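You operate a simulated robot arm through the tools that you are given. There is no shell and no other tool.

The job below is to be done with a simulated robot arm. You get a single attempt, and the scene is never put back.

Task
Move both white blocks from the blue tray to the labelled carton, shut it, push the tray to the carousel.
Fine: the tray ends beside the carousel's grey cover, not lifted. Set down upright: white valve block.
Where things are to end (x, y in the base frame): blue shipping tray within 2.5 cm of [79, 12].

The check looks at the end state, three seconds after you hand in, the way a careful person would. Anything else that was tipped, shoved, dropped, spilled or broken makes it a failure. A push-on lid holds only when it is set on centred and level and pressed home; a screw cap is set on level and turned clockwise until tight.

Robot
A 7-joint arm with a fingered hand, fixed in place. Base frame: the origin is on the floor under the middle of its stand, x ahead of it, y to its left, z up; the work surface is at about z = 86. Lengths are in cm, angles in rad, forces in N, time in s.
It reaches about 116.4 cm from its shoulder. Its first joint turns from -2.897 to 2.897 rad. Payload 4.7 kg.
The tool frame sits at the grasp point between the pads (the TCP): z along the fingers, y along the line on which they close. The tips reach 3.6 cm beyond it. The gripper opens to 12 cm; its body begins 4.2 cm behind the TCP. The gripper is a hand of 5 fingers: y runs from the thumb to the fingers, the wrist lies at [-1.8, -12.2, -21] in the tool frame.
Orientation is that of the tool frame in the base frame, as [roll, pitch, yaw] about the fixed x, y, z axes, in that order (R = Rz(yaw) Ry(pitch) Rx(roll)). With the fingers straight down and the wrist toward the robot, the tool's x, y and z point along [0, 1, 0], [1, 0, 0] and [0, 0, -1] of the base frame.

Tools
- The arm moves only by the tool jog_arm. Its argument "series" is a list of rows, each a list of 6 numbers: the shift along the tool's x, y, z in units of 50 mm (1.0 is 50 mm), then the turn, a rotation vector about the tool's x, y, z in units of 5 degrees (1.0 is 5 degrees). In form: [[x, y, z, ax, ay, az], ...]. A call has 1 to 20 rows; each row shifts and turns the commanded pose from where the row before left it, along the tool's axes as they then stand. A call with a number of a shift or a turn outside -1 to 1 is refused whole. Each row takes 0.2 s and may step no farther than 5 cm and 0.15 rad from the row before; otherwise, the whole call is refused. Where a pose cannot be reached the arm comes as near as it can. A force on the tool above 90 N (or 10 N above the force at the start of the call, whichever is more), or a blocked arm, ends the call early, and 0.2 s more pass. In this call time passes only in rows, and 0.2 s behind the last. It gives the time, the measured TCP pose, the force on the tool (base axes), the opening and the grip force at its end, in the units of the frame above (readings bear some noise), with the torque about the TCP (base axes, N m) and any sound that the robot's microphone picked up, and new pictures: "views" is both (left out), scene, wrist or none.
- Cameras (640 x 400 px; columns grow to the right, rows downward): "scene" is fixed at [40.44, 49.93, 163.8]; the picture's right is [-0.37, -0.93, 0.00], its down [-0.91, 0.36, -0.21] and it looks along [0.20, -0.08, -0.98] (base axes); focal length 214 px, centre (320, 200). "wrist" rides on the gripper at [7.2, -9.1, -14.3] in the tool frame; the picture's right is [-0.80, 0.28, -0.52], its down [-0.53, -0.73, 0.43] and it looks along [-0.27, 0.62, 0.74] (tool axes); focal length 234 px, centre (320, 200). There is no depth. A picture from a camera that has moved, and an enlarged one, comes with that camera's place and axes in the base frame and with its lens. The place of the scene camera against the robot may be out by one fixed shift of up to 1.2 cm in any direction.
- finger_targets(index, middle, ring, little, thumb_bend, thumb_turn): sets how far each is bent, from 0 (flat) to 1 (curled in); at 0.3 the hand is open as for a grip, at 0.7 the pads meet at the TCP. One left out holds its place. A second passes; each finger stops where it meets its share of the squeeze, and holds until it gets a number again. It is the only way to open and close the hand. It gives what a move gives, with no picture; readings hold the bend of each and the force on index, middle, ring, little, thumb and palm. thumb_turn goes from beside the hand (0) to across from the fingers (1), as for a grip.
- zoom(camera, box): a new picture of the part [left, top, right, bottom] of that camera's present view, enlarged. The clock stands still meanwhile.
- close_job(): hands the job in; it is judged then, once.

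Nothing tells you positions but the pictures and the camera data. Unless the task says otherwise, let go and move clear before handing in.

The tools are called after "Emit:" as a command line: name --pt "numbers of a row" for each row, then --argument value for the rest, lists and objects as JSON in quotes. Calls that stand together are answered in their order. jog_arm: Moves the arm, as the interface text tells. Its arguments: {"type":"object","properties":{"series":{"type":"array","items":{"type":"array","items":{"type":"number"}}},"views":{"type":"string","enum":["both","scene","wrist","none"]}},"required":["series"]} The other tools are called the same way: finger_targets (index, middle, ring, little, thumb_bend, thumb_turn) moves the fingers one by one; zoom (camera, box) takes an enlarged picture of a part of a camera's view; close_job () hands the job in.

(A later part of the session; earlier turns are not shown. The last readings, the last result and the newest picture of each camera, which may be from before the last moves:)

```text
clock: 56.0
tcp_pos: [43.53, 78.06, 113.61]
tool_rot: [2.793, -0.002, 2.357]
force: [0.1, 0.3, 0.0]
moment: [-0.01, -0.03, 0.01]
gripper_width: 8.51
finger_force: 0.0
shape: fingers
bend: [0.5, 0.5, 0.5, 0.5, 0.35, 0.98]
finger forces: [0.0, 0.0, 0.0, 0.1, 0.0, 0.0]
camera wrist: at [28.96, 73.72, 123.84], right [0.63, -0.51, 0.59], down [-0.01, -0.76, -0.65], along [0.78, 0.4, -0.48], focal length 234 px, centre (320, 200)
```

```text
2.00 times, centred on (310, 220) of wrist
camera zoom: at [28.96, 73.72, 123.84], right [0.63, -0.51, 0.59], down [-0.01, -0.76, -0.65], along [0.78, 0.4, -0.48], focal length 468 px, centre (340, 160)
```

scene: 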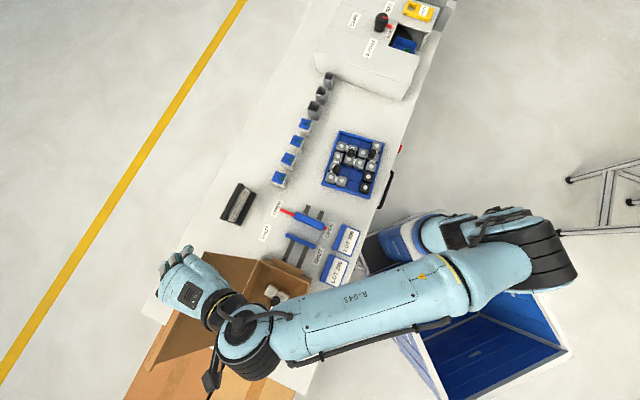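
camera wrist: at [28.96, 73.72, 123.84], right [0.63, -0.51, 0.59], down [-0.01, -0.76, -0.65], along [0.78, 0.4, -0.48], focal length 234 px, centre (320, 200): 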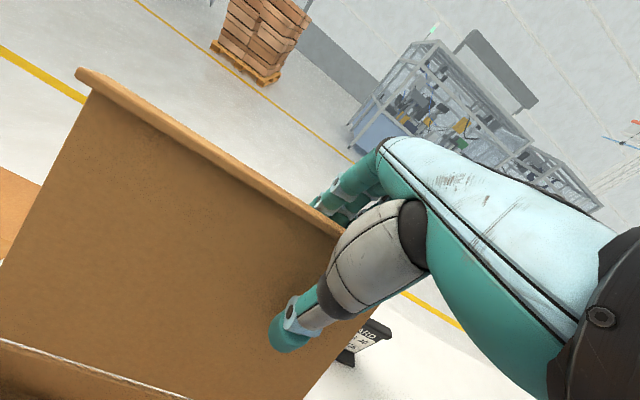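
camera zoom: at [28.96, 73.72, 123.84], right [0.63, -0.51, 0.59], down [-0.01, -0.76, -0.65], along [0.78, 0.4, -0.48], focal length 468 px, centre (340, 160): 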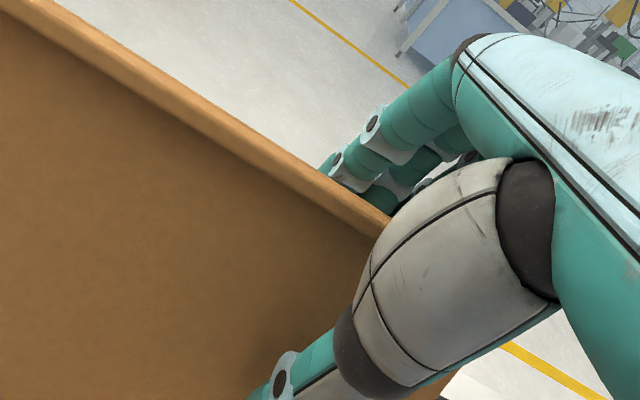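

The fingertips are now behind the lid's top edge with the thumb inside. Drawing the lid toward the robot.

Emit:
jog_arm --pt "0 -0.376 -0.137 0 0 0" --pt "0 -0.376 -0.137 0 0 0" --pt "0 -0.376 -0.137 0 0 0" --pt "0 -0.36 -0.18 0 0 0" --views "both"

Emit:
zoom --camera "scene" --box '[130, 230, 320, 390]'

```text
clock: 57.0
tcp_pos: [37.85, 72.44, 113.63]
tool_rot: [2.792, 0.001, 2.354]
force: [-1.1, -0.1, -0.5]
moment: [0.05, -0.02, 0.0]
gripper_width: 8.52
finger_force: 0.0
shape: fingers
bend: [0.5, 0.5, 0.5, 0.5, 0.35, 0.98]
finger forces: [0.0, 0.0, 0.0, 0.0, 0.1, 0.0]
camera wrist: at [23.34, 68.05, 124.02], right [0.63, -0.51, 0.59], down [-0.01, -0.76, -0.65], along [0.78, 0.4, -0.48], focal length 234 px, centre (320, 200)
```

scene: 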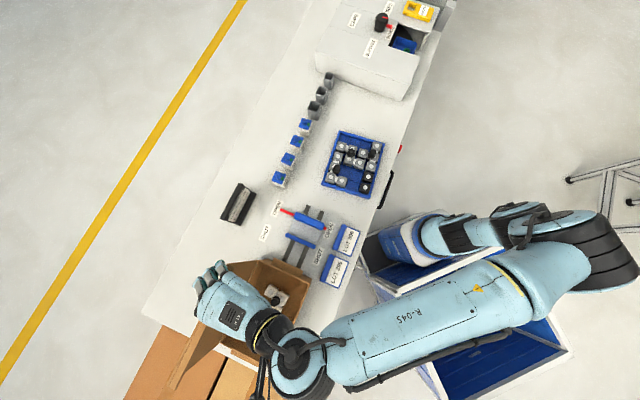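
wrist: 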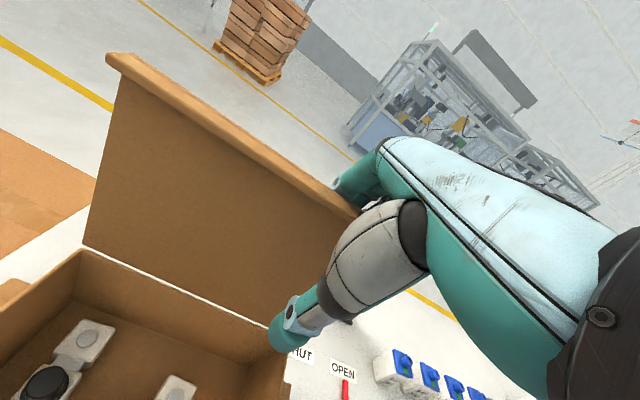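

```text
2.50 times, centred on (225, 310) of scene
camera zoom: at [40.44, 49.93, 163.8], right [-0.37, -0.93, 0.0], down [-0.91, 0.36, -0.21], along [0.2, -0.08, -0.98], focal length 536 px, centre (558, -75)
```

zoom: 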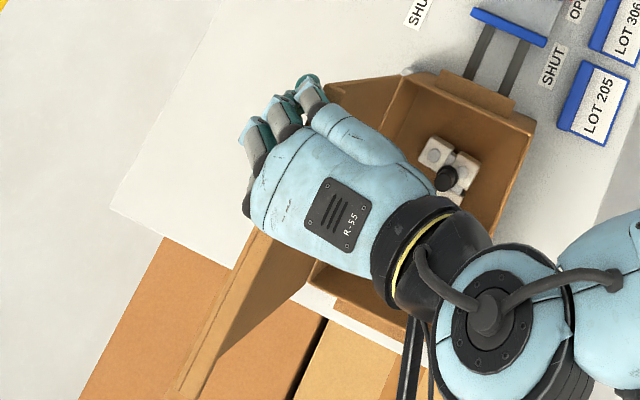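

The lid follows and is now close to vertical. Continuing past vertical.

Emit:
jog_arm --pt "0 -0.376 -0.137 0 0 0" --pt "0 -0.376 -0.137 0 0 0" --pt "0 -0.376 -0.137 0 0 0" --views "both"

Emit:
zoom --camera "scene" --box '[130, 230, 320, 390]'

```text
clock: 57.8
tcp_pos: [33.64, 68.12, 113.65]
tool_rot: [2.791, 0.0, 2.356]
force: [0.3, -0.9, -1.1]
moment: [-0.03, -0.01, 0.01]
gripper_width: 8.6
finger_force: 0.1
shape: fingers
bend: [0.5, 0.5, 0.5, 0.5, 0.35, 0.98]
finger forces: [0.0, 0.0, 0.1, 0.1, 0.2, 0.0]
camera wrist: at [19.15, 63.65, 124.07], right [0.63, -0.51, 0.59], down [-0.01, -0.76, -0.65], along [0.78, 0.4, -0.48], focal length 234 px, centre (320, 200)
```

scene: 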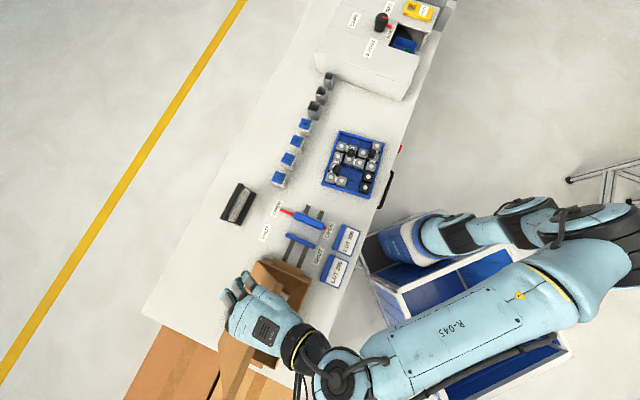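
wrist: 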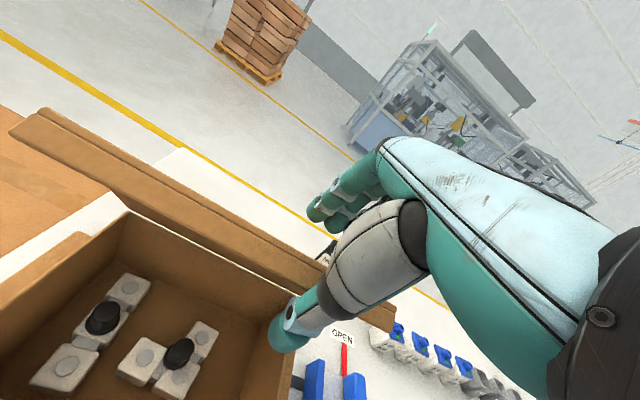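

```text
2.50 times, centred on (225, 310) of scene
camera zoom: at [40.44, 49.93, 163.8], right [-0.37, -0.93, 0.0], down [-0.91, 0.36, -0.21], along [0.2, -0.08, -0.98], focal length 536 px, centre (558, -75)
```

zoom: 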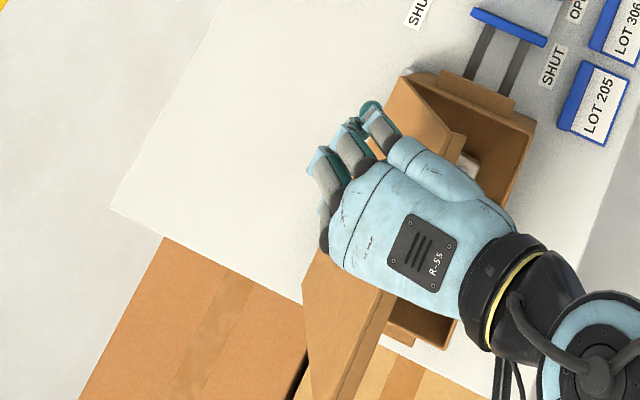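

The lid has passed vertical and now leans inward against the thumb. Raising the hand lets it drop shut on its own.

Emit:
jog_arm --pt "0 -0.1 -0.5 0 0 0" --pt "0 0.1 -0.564 0 0 0" --pt "0 0.205 -0.564 0 0 0" --pt "0 0.205 -0.564 0 0 0" --views "both"

Emit:
zoom --camera "scene" --box '[130, 230, 320, 390]'

```text
clock: 58.8
tcp_pos: [32.55, 67.02, 124.93]
tool_rot: [2.793, 0.001, 2.356]
force: [-0.4, -0.5, -0.7]
moment: [-0.01, -0.01, -0.01]
gripper_width: 8.56
finger_force: 0.1
shape: fingers
bend: [0.5, 0.5, 0.5, 0.5, 0.35, 0.98]
finger forces: [0.0, 0.0, 0.1, 0.0, 0.0, 0.0]
camera wrist: at [17.91, 62.58, 135.21], right [0.63, -0.51, 0.59], down [-0.01, -0.76, -0.65], along [0.78, 0.4, -0.48], focal length 234 px, centre (320, 200)
```

scene: 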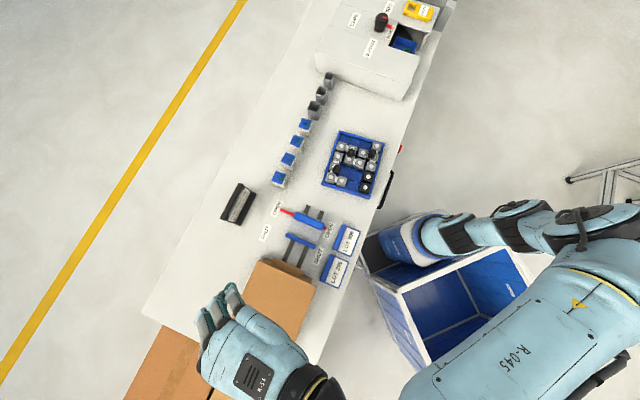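
wrist: 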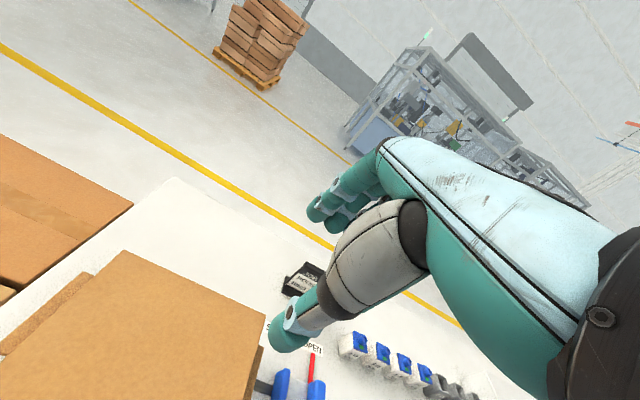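

```text
2.50 times, centred on (225, 310) of scene
camera zoom: at [40.44, 49.93, 163.8], right [-0.37, -0.93, 0.0], down [-0.91, 0.36, -0.21], along [0.2, -0.08, -0.98], focal length 536 px, centre (558, -75)
```

zoom: 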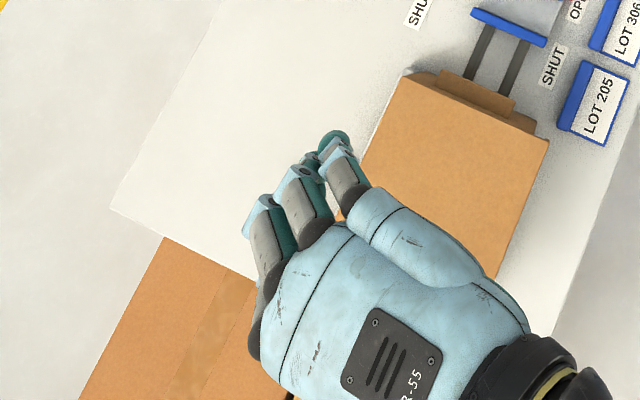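

The lid has dropped onto the carton. I back the hand away toward the robot to see whether the lip has gone down fully at the front.

Emit:
jog_arm --pt "0 -0.8 -0.29 0 0 0" --pt "0 -0.8 -0.29 0 0 0" --pt "0 -0.8 -0.1 0 0 0" --views "both"

Emit:
zoom --camera "wrist" --box '[60, 160, 340, 400]'

Emit:
zoom --camera "scene" --box '[180, 240, 330, 380]'

```text
clock: 59.6
tcp_pos: [23.48, 58.4, 123.62]
tool_rot: [2.792, 0.002, 2.356]
force: [0.5, 0.7, -0.8]
moment: [-0.03, -0.02, 0.01]
gripper_width: 8.54
finger_force: 0.1
shape: fingers
bend: [0.5, 0.5, 0.5, 0.5, 0.35, 0.98]
finger forces: [0.0, 0.1, 0.0, 0.0, 0.0, 0.0]
camera wrist: at [8.9, 53.99, 133.88], right [0.63, -0.51, 0.59], down [-0.01, -0.76, -0.65], along [0.78, 0.4, -0.48], focal length 234 px, centre (320, 200)
```

scene: 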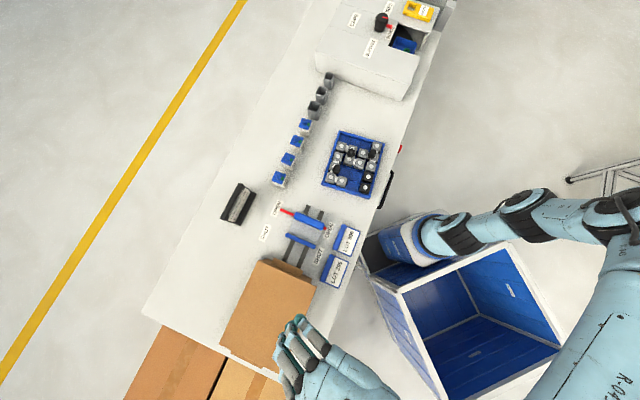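
wrist: 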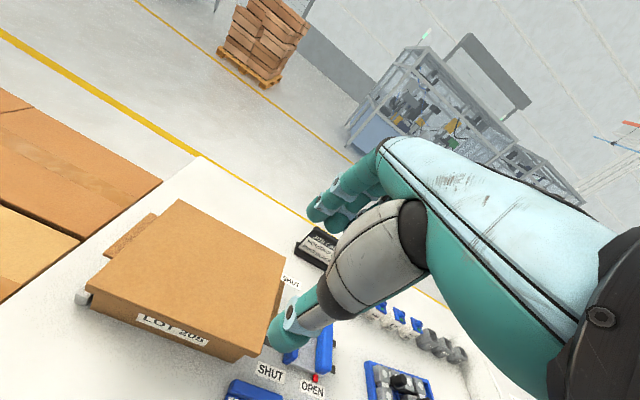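

```text
1.67 times, centred on (200, 280) of wrist
camera zoom: at [8.9, 53.99, 133.88], right [0.63, -0.51, 0.59], down [-0.01, -0.76, -0.65], along [0.78, 0.4, -0.48], focal length 390 px, centre (520, 67)
```

zoom: 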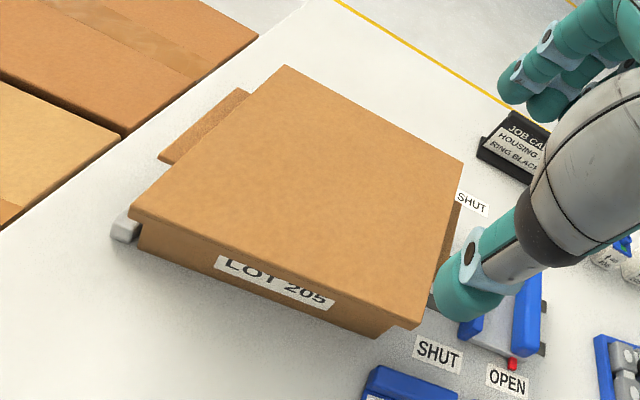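

```text
2.86 times, centred on (255, 310) of scene
camera zoom: at [40.44, 49.93, 163.8], right [-0.37, -0.93, 0.0], down [-0.91, 0.36, -0.21], along [0.2, -0.08, -0.98], focal length 613 px, centre (506, -114)
```

zoom: 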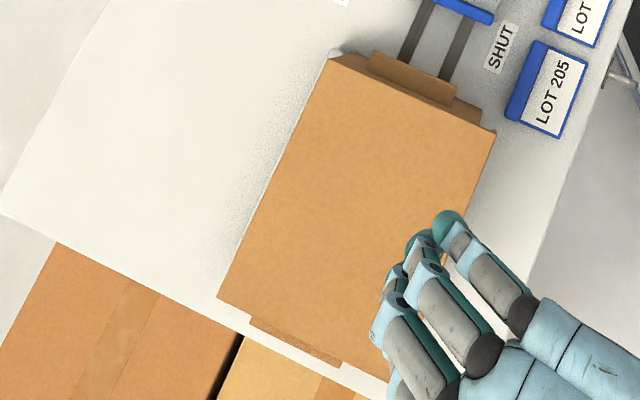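

The lid lies level at z ≈ 97.5 with its lip hanging outside the front wall, so the carton looks shut. I'll make a light fist and press gently on the front of the lid to be sure it's fully home.

Emit:
finger_targets --index 0.7 --middle 0.7 --ring 0.7 --little 0.7 --thumb_bend 0.6

Emit:
jog_arm --pt "0 0 0 1 0 0" --pt "0 0 0 1 0 0" --pt "0 0 0 1 0 0" --pt "0 0 0 1 0 0" --pt "0.235 0.252 0.65 0 0 0" --pt "0.235 0.252 0.65 0 0 0" --pt "0.235 0.252 0.65 0 0 0" --pt "0.235 0.252 0.65 0 0 0" --pt "0.235 0.252 0.65 0 0 0" --views "both"

Emit:
zoom --camera "wrist" --box '[60, 160, 400, 400]'

```text
clock: 60.6
tcp_pos: [23.45, 58.44, 123.63]
tool_rot: [2.792, -0.001, 2.356]
force: [0.0, -0.3, 0.5]
moment: [0.01, 0.03, -0.01]
gripper_width: 1.92
finger_force: 0.1
shape: fingers
bend: [0.7, 0.7, 0.7, 0.7, 0.6, 0.98]
finger forces: [0.0, 0.0, 0.0, 0.1, 0.1, 0.0]
```

```text
clock: 62.6
tcp_pos: [23.73, 66.91, 107.72]
tool_rot: [3.139, -0.001, 2.355]
force: [-0.3, -0.6, -0.3]
moment: [0.0, 0.04, 0.0]
gripper_width: 1.88
finger_force: 0.1
shape: fingers
bend: [0.7, 0.7, 0.7, 0.7, 0.6, 0.98]
finger forces: [0.0, 0.1, 0.0, 0.0, 0.0, 0.0]
camera wrist: at [12.28, 65.47, 121.98], right [0.77, -0.37, 0.52], down [-0.14, -0.89, -0.43], along [0.63, 0.25, -0.74], focal length 234 px, centre (320, 200)
```

scene: 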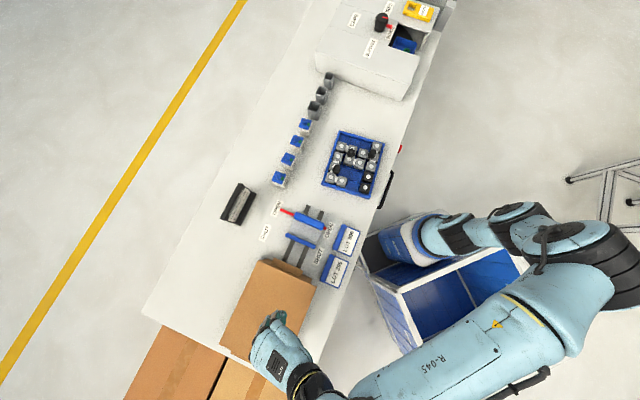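
wrist: 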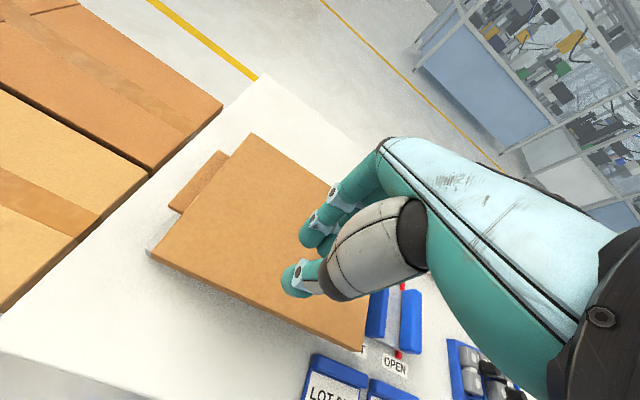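

```text
1.67 times, centred on (230, 280) of wrist
camera zoom: at [12.28, 65.47, 121.98], right [0.77, -0.37, 0.52], down [-0.14, -0.89, -0.43], along [0.63, 0.25, -0.74], focal length 390 px, centre (470, 67)
```

zoom: 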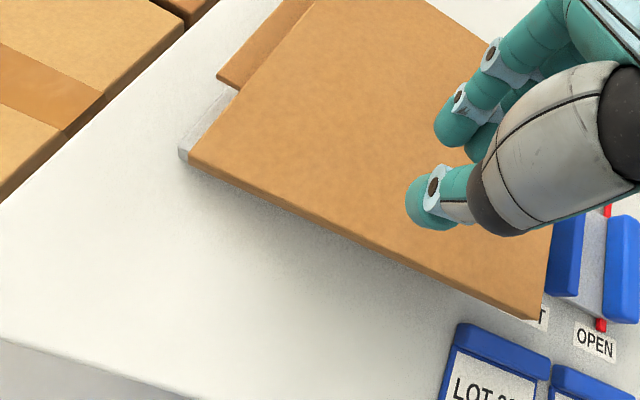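

Emit:
jog_arm --pt "0 0 0.5 0 0 0" --pt "0 0 0.4 0 0 0" --views "none"

Emit:
jog_arm --pt "0 0 0.2 0 0 0" --views "none"

Emit:
jog_arm --pt "0 0 0.1 0 0 0" --views "wrist"

```text
clock: 63.2
tcp_pos: [23.96, 66.7, 103.09]
tool_rot: [3.14, 0.002, 2.355]
force: [-0.4, -0.4, 0.3]
moment: [0.03, -0.04, -0.02]
gripper_width: 1.87
finger_force: 0.2
shape: fingers
bend: [0.7, 0.7, 0.7, 0.7, 0.6, 0.98]
finger forces: [0.1, 0.1, 0.0, 0.0, 0.1, 0.0]
```

```text
clock: 63.6
tcp_pos: [23.83, 66.64, 102.09]
tool_rot: [-3.14, 0.0, 2.357]
force: [0.0, 0.5, -0.2]
moment: [0.01, 0.02, 0.0]
gripper_width: 1.89
finger_force: 0.0
shape: fingers
bend: [0.7, 0.7, 0.7, 0.7, 0.6, 0.98]
finger forces: [0.0, 0.1, 0.0, 0.0, 0.1, 0.1]
```

```text
clock: 64.0
tcp_pos: [23.79, 66.65, 101.72]
tool_rot: [3.142, 0.0, 2.358]
force: [0.4, -0.3, 0.8]
moment: [-0.03, 0.04, 0.02]
gripper_width: 1.89
finger_force: 0.7
shape: fingers
bend: [0.7, 0.7, 0.7, 0.7, 0.6, 0.98]
finger forces: [0.0, 0.1, 0.0, 0.1, 1.0, 0.1]
camera wrist: at [12.33, 65.43, 115.95], right [0.77, -0.37, 0.53], down [-0.14, -0.89, -0.43], along [0.63, 0.25, -0.74], focal length 234 px, centre (320, 200)
```

wrist: 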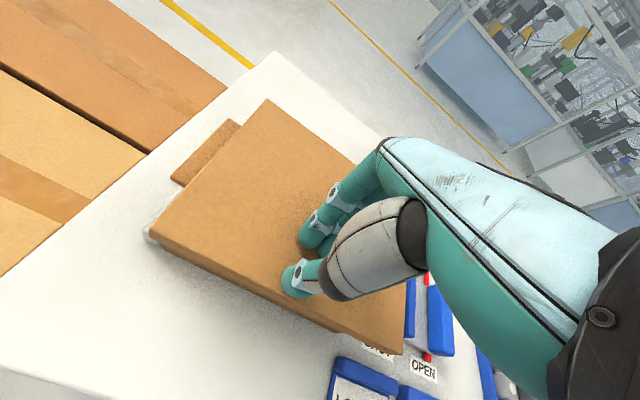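

Emit:
jog_arm --pt "0 0 0.06 0 0 0" --views "none"

Emit:
jog_arm --pt "0 0 0.06 0 0 0" --views "none"

Emit:
jog_arm --pt "0 0 0.06 0 0 0" --views "wrist"

```text
clock: 64.4
tcp_pos: [23.77, 66.82, 101.55]
tool_rot: [3.137, -0.003, 2.356]
force: [-0.6, -0.3, 10.2]
moment: [-0.23, 0.31, 0.07]
gripper_width: 1.93
finger_force: 4.7
shape: fingers
bend: [0.7, 0.7, 0.7, 0.7, 0.6, 0.98]
finger forces: [0.1, 0.1, 0.0, 0.0, 10.2, 0.0]
```

```text
clock: 64.8
tcp_pos: [23.76, 66.9, 101.38]
tool_rot: [3.137, -0.005, 2.357]
force: [-0.6, -1.7, 25.3]
moment: [-0.45, 0.73, 0.05]
gripper_width: 1.95
finger_force: 12.6
shape: fingers
bend: [0.7, 0.7, 0.7, 0.7, 0.6, 0.98]
finger forces: [0.0, 0.0, 0.1, 0.1, 25.1, 0.1]
```

```text
clock: 65.2
tcp_pos: [23.82, 66.75, 101.2]
tool_rot: [3.135, -0.007, 2.356]
force: [-1.6, -1.7, 41.3]
moment: [-0.66, 1.2, 0.06]
gripper_width: 1.9
finger_force: 20.3
shape: fingers
bend: [0.7, 0.7, 0.7, 0.7, 0.61, 0.98]
finger forces: [0.0, 0.1, 0.1, 0.0, 41.1, 0.0]
camera wrist: at [12.36, 65.27, 115.51], right [0.77, -0.38, 0.52], down [-0.14, -0.89, -0.43], along [0.63, 0.26, -0.74], focal length 234 px, centre (320, 200)
```

wrist: 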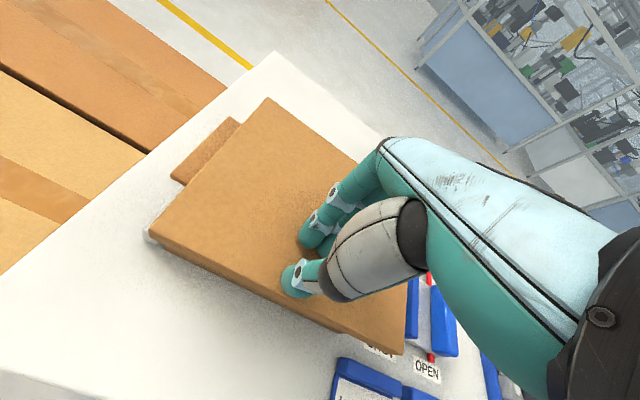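

The lid resisted firmly at about 40 N without moving, so it is fully home and the carton is shut. Now I raise off and go round to the near end of the tray for the push, turning the hand so the four finger backs face along the push direction.

Emit:
jog_arm --pt "0 0 -0.5 0 0 0" --pt "0 0 -0.8 0 0 0" --pt "0 0 -0.9 0 0 0" --pt "0 0 -0.9 0 0 0" --pt "0 0 -0.6 0 0 0" --pt "-0.94 0.059 0 0 0 0" --pt "-0.94 0.059 0 0 0 0" --pt "-0.94 0.059 0 0 0 0" --pt "-0.94 0.059 0 0 0 0" --pt "-0.94 0.059 0 0 0 0" --pt "-0.94 0.059 0 0 0 0" --views "both"

Emit:
zoom --camera "scene" --box '[180, 240, 330, 380]'

Emit:
zoom --camera "wrist" --box '[0, 100, 320, 400]'

```text
clock: 67.6
tcp_pos: [45.21, 48.31, 119.17]
tool_rot: [3.141, -0.001, 2.359]
force: [0.4, 0.0, 0.1]
moment: [-0.01, -0.01, 0.0]
gripper_width: 1.87
finger_force: 0.1
shape: fingers
bend: [0.7, 0.7, 0.7, 0.7, 0.6, 0.98]
finger forces: [0.0, 0.0, 0.0, 0.0, 0.1, 0.1]
camera wrist: at [33.72, 47.13, 133.47], right [0.77, -0.37, 0.53], down [-0.14, -0.89, -0.42], along [0.63, 0.25, -0.74], focal length 234 px, centre (320, 200)
```

scene: 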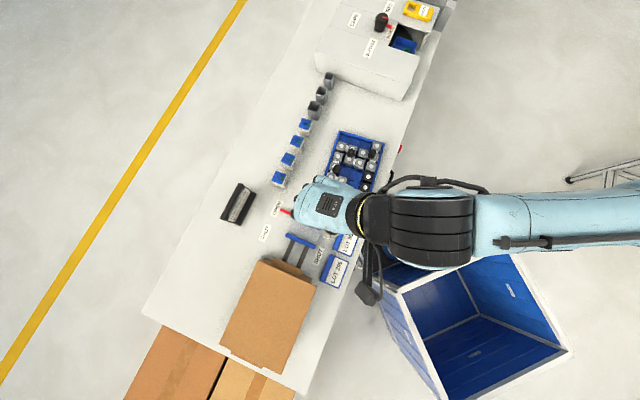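
wrist: 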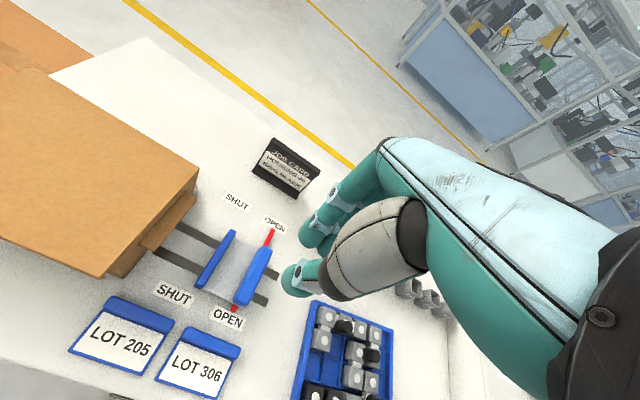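

```text
2.86 times, centred on (255, 310) of scene
camera zoom: at [40.44, 49.93, 163.8], right [-0.37, -0.93, 0.0], down [-0.91, 0.36, -0.21], along [0.2, -0.08, -0.98], focal length 613 px, centre (506, -114)
```

zoom: 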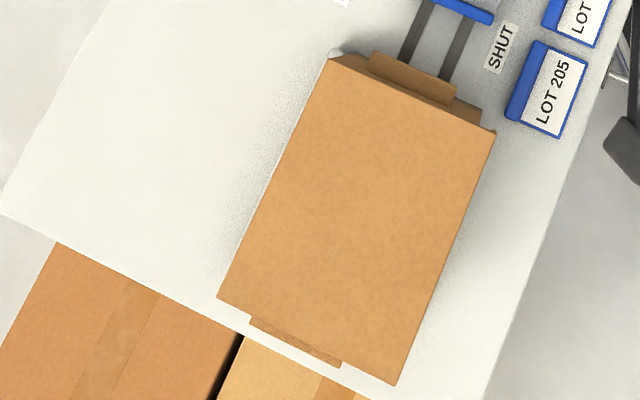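

```text
1.33 times, centred on (160, 250) of wrist
camera zoom: at [33.72, 47.13, 133.47], right [0.77, -0.37, 0.53], down [-0.14, -0.89, -0.42], along [0.63, 0.25, -0.74], focal length 312 px, centre (533, 133)
```

zoom: 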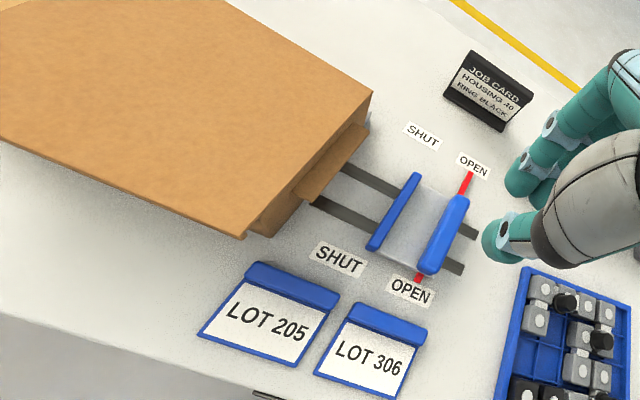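

The carton is shut with nothing else disturbed. Rotating the hand to face along the tray's long axis.

Emit:
jog_arm --pt "0 0 0 0 0 1" --pt "0 0 0 0 0 1" --pt "0 0 0 0 0 1" --pt "0 0 0 0 0 1" --pt "0 0 0 0 0 1" --pt "0 0 0 0 0 1" --pt "0 0 0 0 0 1" --pt "0 0 0 0 0 1" --pt "0 0 0 0 0 1" --pt "0 0 0 0 0 1" --pt "0 0 0 0 0 1" --pt "0 0 0 0 0 1" --pt "0 0 0 0 0 1" --pt "0 0 0 0 0 1" --pt "0 0 0 0 0 1" --pt "0 0 0 0 0 1" --pt "0 0 0 0 0 1" --views "both"

Emit:
finger_targets --index 0.5 --middle 0.5 --ring 0.5 --little 0.5 --thumb_bend 0.6

Emit:
zoom --camera "wrist" --box '[140, 60, 460, 300]'

Emit:
zoom --camera "scene" --box '[230, 130, 400, 280]'

```text
clock: 71.2
tcp_pos: [44.93, 48.13, 119.21]
tool_rot: [-3.141, -0.002, 0.87]
force: [-0.8, -0.4, -0.2]
moment: [0.01, 0.04, -0.01]
gripper_width: 1.86
finger_force: 0.2
shape: fingers
bend: [0.7, 0.7, 0.7, 0.7, 0.6, 0.98]
finger forces: [0.1, 0.0, 0.1, 0.1, 0.0, 0.0]
camera wrist: at [42.66, 59.51, 133.54], right [-0.3, -0.8, 0.52], down [-0.9, 0.06, -0.42], along [0.3, -0.6, -0.74], focal length 234 px, centre (320, 200)
```

scene: 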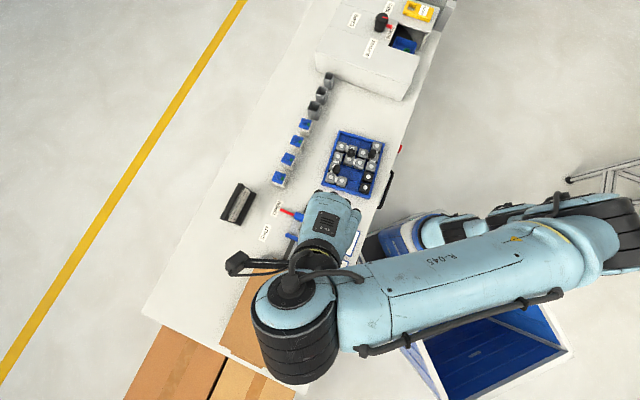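
wrist: 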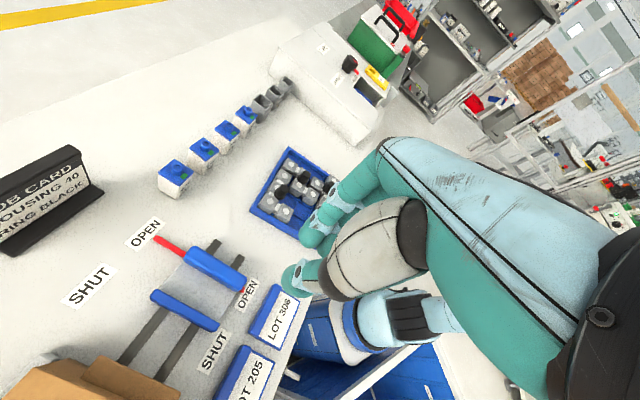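

```text
clock: 72.2
tcp_pos: [44.98, 48.15, 119.2]
tool_rot: [-3.141, 0.0, 0.873]
force: [-0.2, 0.7, 0.1]
moment: [-0.02, -0.03, 0.0]
gripper_width: 4.81
finger_force: 0.1
shape: fingers
bend: [0.5, 0.5, 0.5, 0.5, 0.6, 0.98]
finger forces: [0.0, 0.0, 0.0, 0.0, 0.1, 0.0]
```

```text
1.67 times, centred on (300, 180) of wrist
camera zoom: at [42.66, 59.55, 133.48], right [-0.3, -0.8, 0.52], down [-0.9, 0.06, -0.42], along [0.3, -0.6, -0.74], focal length 390 px, centre (353, 233)
```

zoom: 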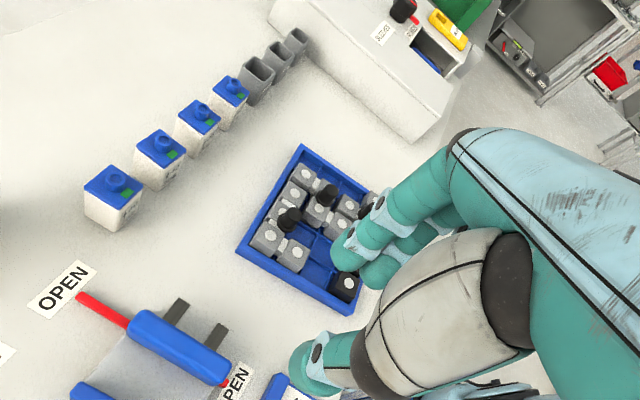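

```text
2.67 times, centred on (315, 205) of scene
camera zoom: at [40.44, 49.93, 163.8], right [-0.37, -0.93, 0.0], down [-0.91, 0.36, -0.21], along [0.2, -0.08, -0.98], focal length 572 px, centre (333, 187)
```

zoom: 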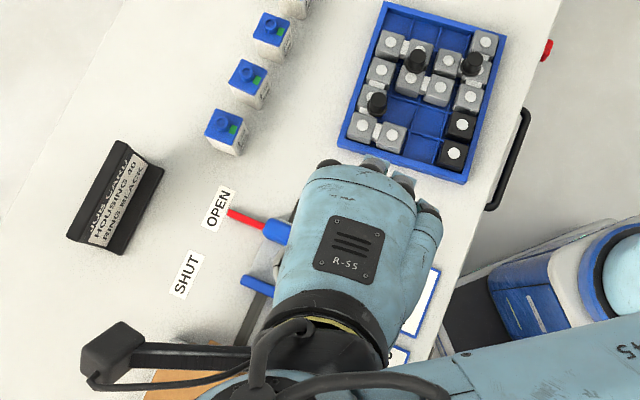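

From here the tray centre is at about (63.7, 26.8) and the carousel cover's near face runs through (82, -2.5) to (107, 24). I'll aim the tray centre at roughly (78.4, 12.6), leaving a small gap to the cover, and now bring the fingers down behind the tray's near short edge.

Emit:
jog_arm --pt "-0.05 0.704 0.6 0 0 0" --pt "-0.05 0.704 0.6 0 0 0" --pt "-0.05 0.704 0.6 0 0 0" --pt "0 0 0.9 0 0 0" --pt "0 0 0.9 0 0 0" --pt "0 0 0.8 0 0 0" --views "both"

Emit:
zoom --camera "wrist" --box '[140, 100, 420, 340]'

Emit:
zoom --camera "scene" --box '[270, 120, 420, 250]'

```text
clock: 73.6
tcp_pos: [52.92, 40.29, 97.14]
tool_rot: [-3.14, -0.003, 0.872]
force: [-0.7, 0.4, 0.0]
moment: [-0.01, -0.04, -0.01]
gripper_width: 4.81
finger_force: 0.0
shape: fingers
bend: [0.5, 0.5, 0.5, 0.5, 0.6, 0.98]
finger forces: [0.0, 0.0, 0.0, 0.0, 0.0, 0.0]
camera wrist: at [50.73, 51.76, 111.51], right [-0.3, -0.8, 0.52], down [-0.9, 0.06, -0.42], along [0.31, -0.6, -0.74], focal length 234 px, centre (320, 200)
```

scene: 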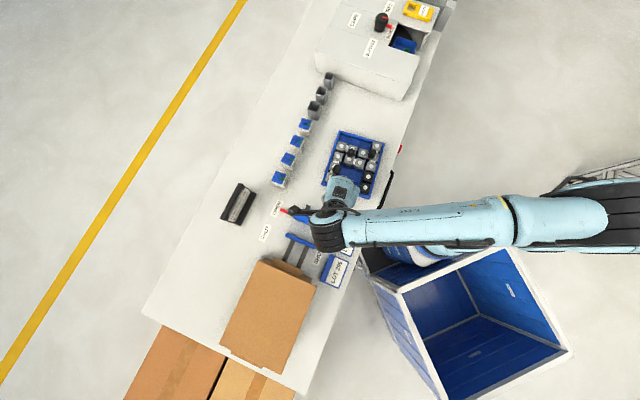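
wrist: 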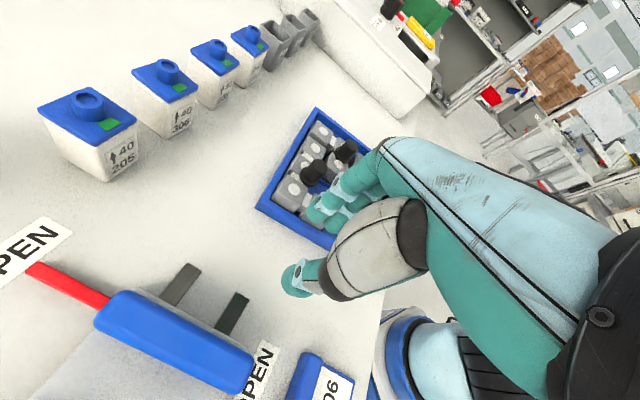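

```text
1.67 times, centred on (280, 220) of wrist
camera zoom: at [50.73, 51.76, 111.51], right [-0.3, -0.8, 0.52], down [-0.9, 0.06, -0.42], along [0.31, -0.6, -0.74], focal length 390 px, centre (387, 167)
```

zoom: 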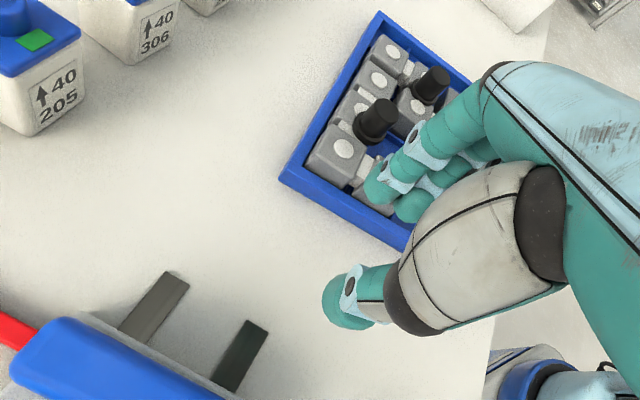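

```text
3.08 times, centred on (345, 185) of scene
camera zoom: at [40.44, 49.93, 163.8], right [-0.37, -0.93, 0.0], down [-0.91, 0.36, -0.21], along [0.2, -0.08, -0.98], focal length 660 px, centre (243, 246)
```

zoom: 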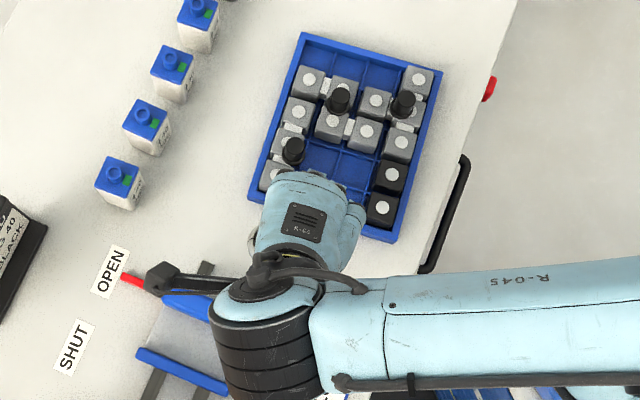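

Emit:
finger_targets --index 0.54 --middle 0.54 --ring 0.54 --little 0.54

Emit:
jog_arm --pt "0 -0.2 0 0 0 0" --pt "0 0 0.5 0 0 0" --pt "0 0 0.4 0 0 0" --views "both"

Emit:
zoom --camera "wrist" --box '[200, 130, 420, 330]'

```text
clock: 74.6
tcp_pos: [52.95, 40.39, 97.04]
tool_rot: [-3.141, -0.001, 0.871]
force: [0.6, 0.1, -0.3]
moment: [0.03, 0.0, -0.01]
gripper_width: 4.22
finger_force: 0.1
shape: fingers
bend: [0.54, 0.54, 0.54, 0.54, 0.6, 0.98]
finger forces: [0.1, 0.0, 0.1, 0.1, 0.0, 0.0]
```

```text
clock: 75.4
tcp_pos: [51.83, 41.36, 92.74]
tool_rot: [-3.141, -0.002, 0.874]
force: [-1.0, -0.6, 0.4]
moment: [0.01, 0.05, 0.02]
gripper_width: 4.24
finger_force: 0.1
shape: fingers
bend: [0.54, 0.54, 0.54, 0.54, 0.6, 0.98]
finger forces: [0.0, 0.0, 0.0, 0.0, 0.0, 0.0]
camera wrist: at [49.54, 52.76, 107.06], right [-0.3, -0.8, 0.52], down [-0.9, 0.06, -0.42], along [0.3, -0.6, -0.74], focal length 234 px, centre (320, 200)
```

scene: 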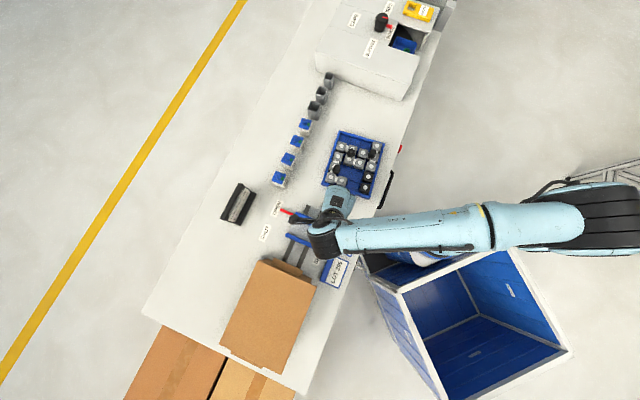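
wrist: 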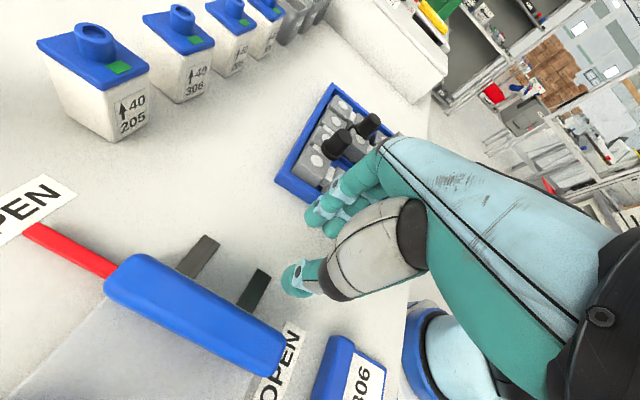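

```text
2.00 times, centred on (310, 230) of wrist
camera zoom: at [49.54, 52.76, 107.06], right [-0.3, -0.8, 0.52], down [-0.9, 0.06, -0.42], along [0.3, -0.6, -0.74], focal length 468 px, centre (340, 140)
```

zoom: 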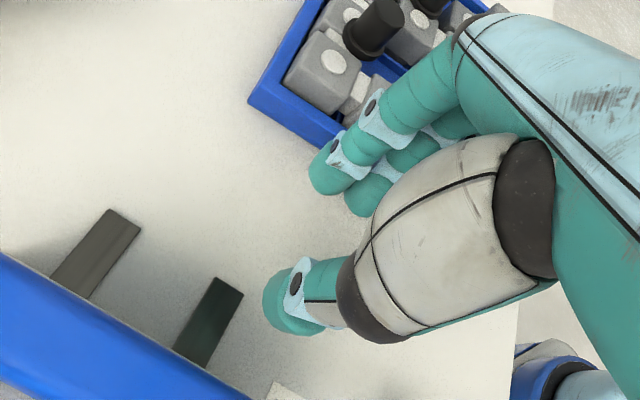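

Emit:
jog_arm --pt "0 0 0.14 0 0 0" --views "none"

Emit:
jog_arm --pt "0 0 0.08 0 0 0" --views "none"

Emit:
jog_arm --pt "0 0 0.06 0 0 0" --views "wrist"

```text
clock: 75.8
tcp_pos: [51.8, 41.4, 91.98]
tool_rot: [-3.142, -0.002, 0.873]
force: [0.5, -0.9, -0.1]
moment: [-0.02, -0.01, 0.0]
gripper_width: 4.21
finger_force: 0.1
shape: fingers
bend: [0.54, 0.54, 0.54, 0.54, 0.6, 0.98]
finger forces: [0.0, 0.0, 0.0, 0.1, 0.1, 0.1]
```

```text
clock: 76.2
tcp_pos: [51.99, 41.5, 91.61]
tool_rot: [3.142, 0.0, 0.873]
force: [0.1, 0.3, -0.4]
moment: [-0.01, 0.03, 0.0]
gripper_width: 4.22
finger_force: 0.1
shape: fingers
bend: [0.54, 0.54, 0.54, 0.54, 0.6, 0.98]
finger forces: [0.1, 0.0, 0.0, 0.0, 0.0, 0.0]
```

```text
clock: 76.6
tcp_pos: [51.96, 41.46, 91.27]
tool_rot: [-3.141, 0.001, 0.873]
force: [-0.5, 0.9, 0.7]
moment: [-0.02, 0.02, -0.02]
gripper_width: 4.26
finger_force: 0.1
shape: fingers
bend: [0.54, 0.54, 0.54, 0.54, 0.6, 0.98]
finger forces: [0.0, 0.1, 0.0, 0.1, 0.0, 0.0]
camera wrist: at [49.6, 52.86, 105.66], right [-0.3, -0.8, 0.52], down [-0.9, 0.06, -0.42], along [0.3, -0.6, -0.74], focal length 234 px, centre (320, 200)
```

wrist: 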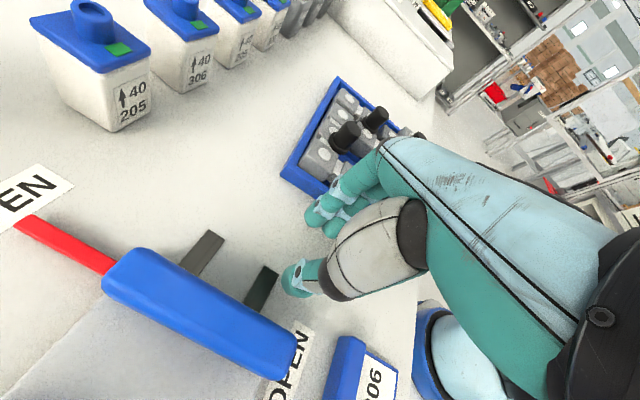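

Emit:
jog_arm --pt "0 0 0.06 0 0 0" --views "none"

Emit:
jog_arm --pt "0 0 0.06 0 0 0" --views "none"

Emit:
zoom --camera "wrist" --box '[240, 150, 400, 310]'

```text
clock: 77.0
tcp_pos: [51.91, 41.26, 91.07]
tool_rot: [3.14, -0.001, 0.873]
force: [0.0, -1.4, -0.6]
moment: [0.0, 0.04, 0.01]
gripper_width: 4.23
finger_force: 0.0
shape: fingers
bend: [0.54, 0.54, 0.54, 0.54, 0.6, 0.98]
finger forces: [0.0, 0.0, 0.0, 0.0, 0.0, 0.1]
```

```text
clock: 77.4
tcp_pos: [51.88, 41.54, 90.71]
tool_rot: [3.142, -0.001, 0.873]
force: [0.2, 0.8, 0.7]
moment: [0.0, -0.01, 0.03]
gripper_width: 4.23
finger_force: 0.0
shape: fingers
bend: [0.54, 0.54, 0.54, 0.54, 0.6, 0.98]
finger forces: [0.0, 0.0, 0.0, 0.1, 0.1, 0.0]
```

```text
2.50 times, centred on (320, 230) of wrist
camera zoom: at [49.66, 52.87, 105.11], right [-0.3, -0.8, 0.52], down [-0.9, 0.06, -0.42], along [0.3, -0.6, -0.74], focal length 585 px, centre (320, 125)
```

zoom: 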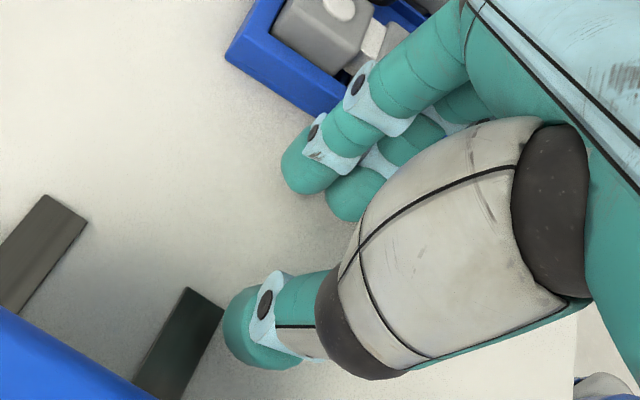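

The fingertips are about half a centimetre above the bench behind the tray's near edge. I start the push slowly and check the first contact.

Emit:
jog_arm --pt "0 0.2 0 0 0 0" --pt "0 0.2 0 0 0 0" --pt "-0.01 0.14 0 0 0 0" --views "both"

Emit:
zoom --camera "wrist" --box '[240, 70, 440, 310]'

Emit:
zoom --camera "scene" --box '[300, 110, 410, 210]'

```text
clock: 78.2
tcp_pos: [53.94, 39.6, 90.86]
tool_rot: [3.14, -0.002, 0.871]
force: [-2.0, 1.4, 2.6]
moment: [-0.06, -0.05, -0.02]
gripper_width: 4.24
finger_force: 2.2
shape: fingers
bend: [0.54, 0.56, 0.54, 0.54, 0.6, 0.98]
finger forces: [0.1, 3.5, 0.0, 0.0, 0.1, 0.0]
camera wrist: at [51.58, 51.01, 105.15], right [-0.3, -0.8, 0.52], down [-0.9, 0.06, -0.43], along [0.31, -0.6, -0.74], focal length 234 px, centre (320, 200)
```

scene: 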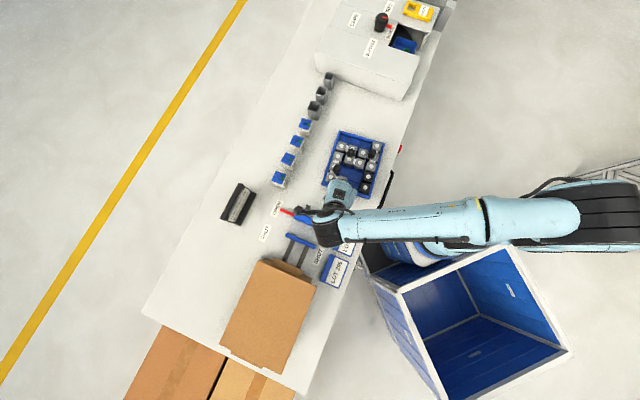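
wrist: 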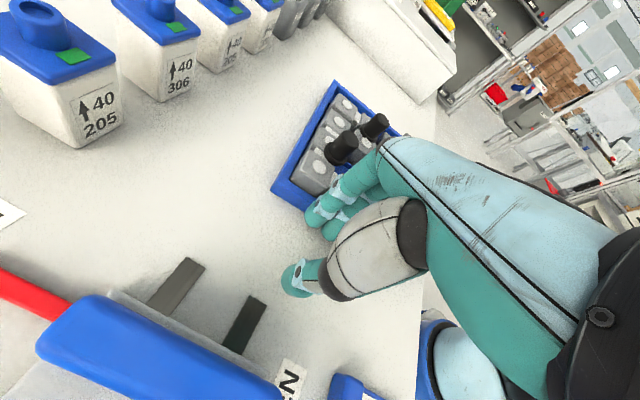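

```text
1.67 times, centred on (340, 190) of wrist
camera zoom: at [51.58, 51.01, 105.15], right [-0.3, -0.8, 0.52], down [-0.9, 0.06, -0.43], along [0.31, -0.6, -0.74], focal length 390 px, centre (287, 217)
```

zoom: 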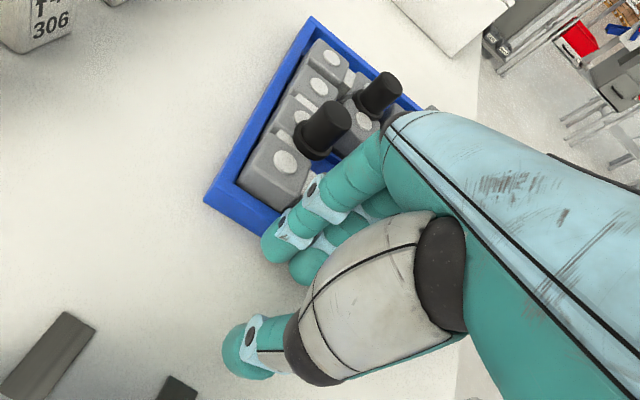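

```text
4.00 times, centred on (355, 160) of scene
camera zoom: at [40.44, 49.93, 163.8], right [-0.37, -0.93, 0.0], down [-0.91, 0.36, -0.21], along [0.2, -0.08, -0.98], focal length 858 px, centre (180, 360)
```

zoom: 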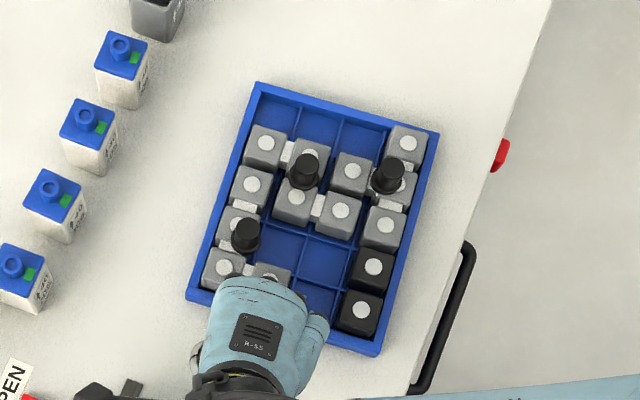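

The middle finger has just touched the tray edge. Pushing on, about 8 cm first.

Emit:
jog_arm --pt "-0.014 0.2 0 0 0 0" --pt "-0.014 0.2 0 0 0 0" --pt "-0.014 0.2 0 0 0 0" --pt "-0.014 0.2 0 0 0 0" --pt "-0.014 0.2 0 0 0 0" --pt "-0.014 0.2 0 0 0 0" --pt "-0.014 0.2 0 0 0 0" --pt "-0.014 0.2 0 0 0 0" --views "both"

Emit:
zoom --camera "wrist" --box '[240, 70, 440, 310]'

Emit:
zoom --camera "scene" --box '[300, 80, 440, 210]'

```text
clock: 80.0
tcp_pos: [59.73, 33.97, 90.57]
tool_rot: [-3.141, -0.002, 0.873]
force: [-4.7, 5.1, 12.2]
moment: [-0.26, -0.12, -0.06]
gripper_width: 4.2
finger_force: 7.0
shape: fingers
bend: [0.54, 0.57, 0.55, 0.54, 0.6, 0.98]
finger forces: [0.0, 10.7, 2.5, 0.1, 0.0, 0.0]
camera wrist: at [57.47, 45.46, 104.96], right [-0.3, -0.8, 0.52], down [-0.9, 0.06, -0.42], along [0.31, -0.6, -0.74], focal length 234 px, centre (320, 200)
```

scene: 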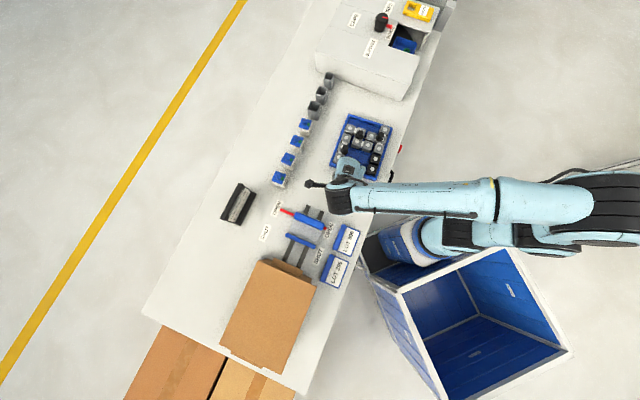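
wrist: 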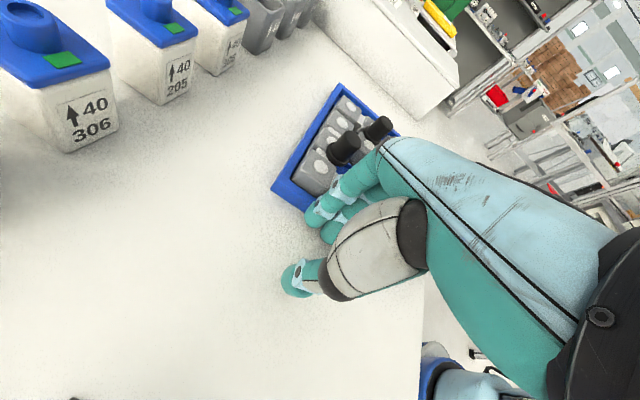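

```text
1.67 times, centred on (340, 190) of wrist
camera zoom: at [57.47, 45.46, 104.96], right [-0.3, -0.8, 0.52], down [-0.9, 0.06, -0.42], along [0.31, -0.6, -0.74], focal length 390 px, centre (287, 217)
```

zoom: 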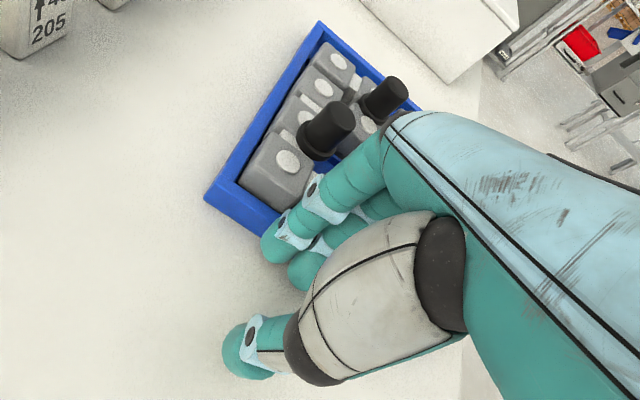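

```text
3.08 times, centred on (370, 145) of scene
camera zoom: at [40.44, 49.93, 163.8], right [-0.37, -0.93, 0.0], down [-0.91, 0.36, -0.21], along [0.2, -0.08, -0.98], focal length 660 px, centre (166, 369)
```

zoom: 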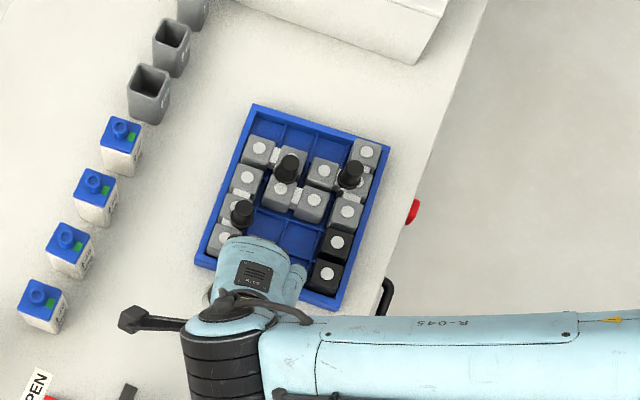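

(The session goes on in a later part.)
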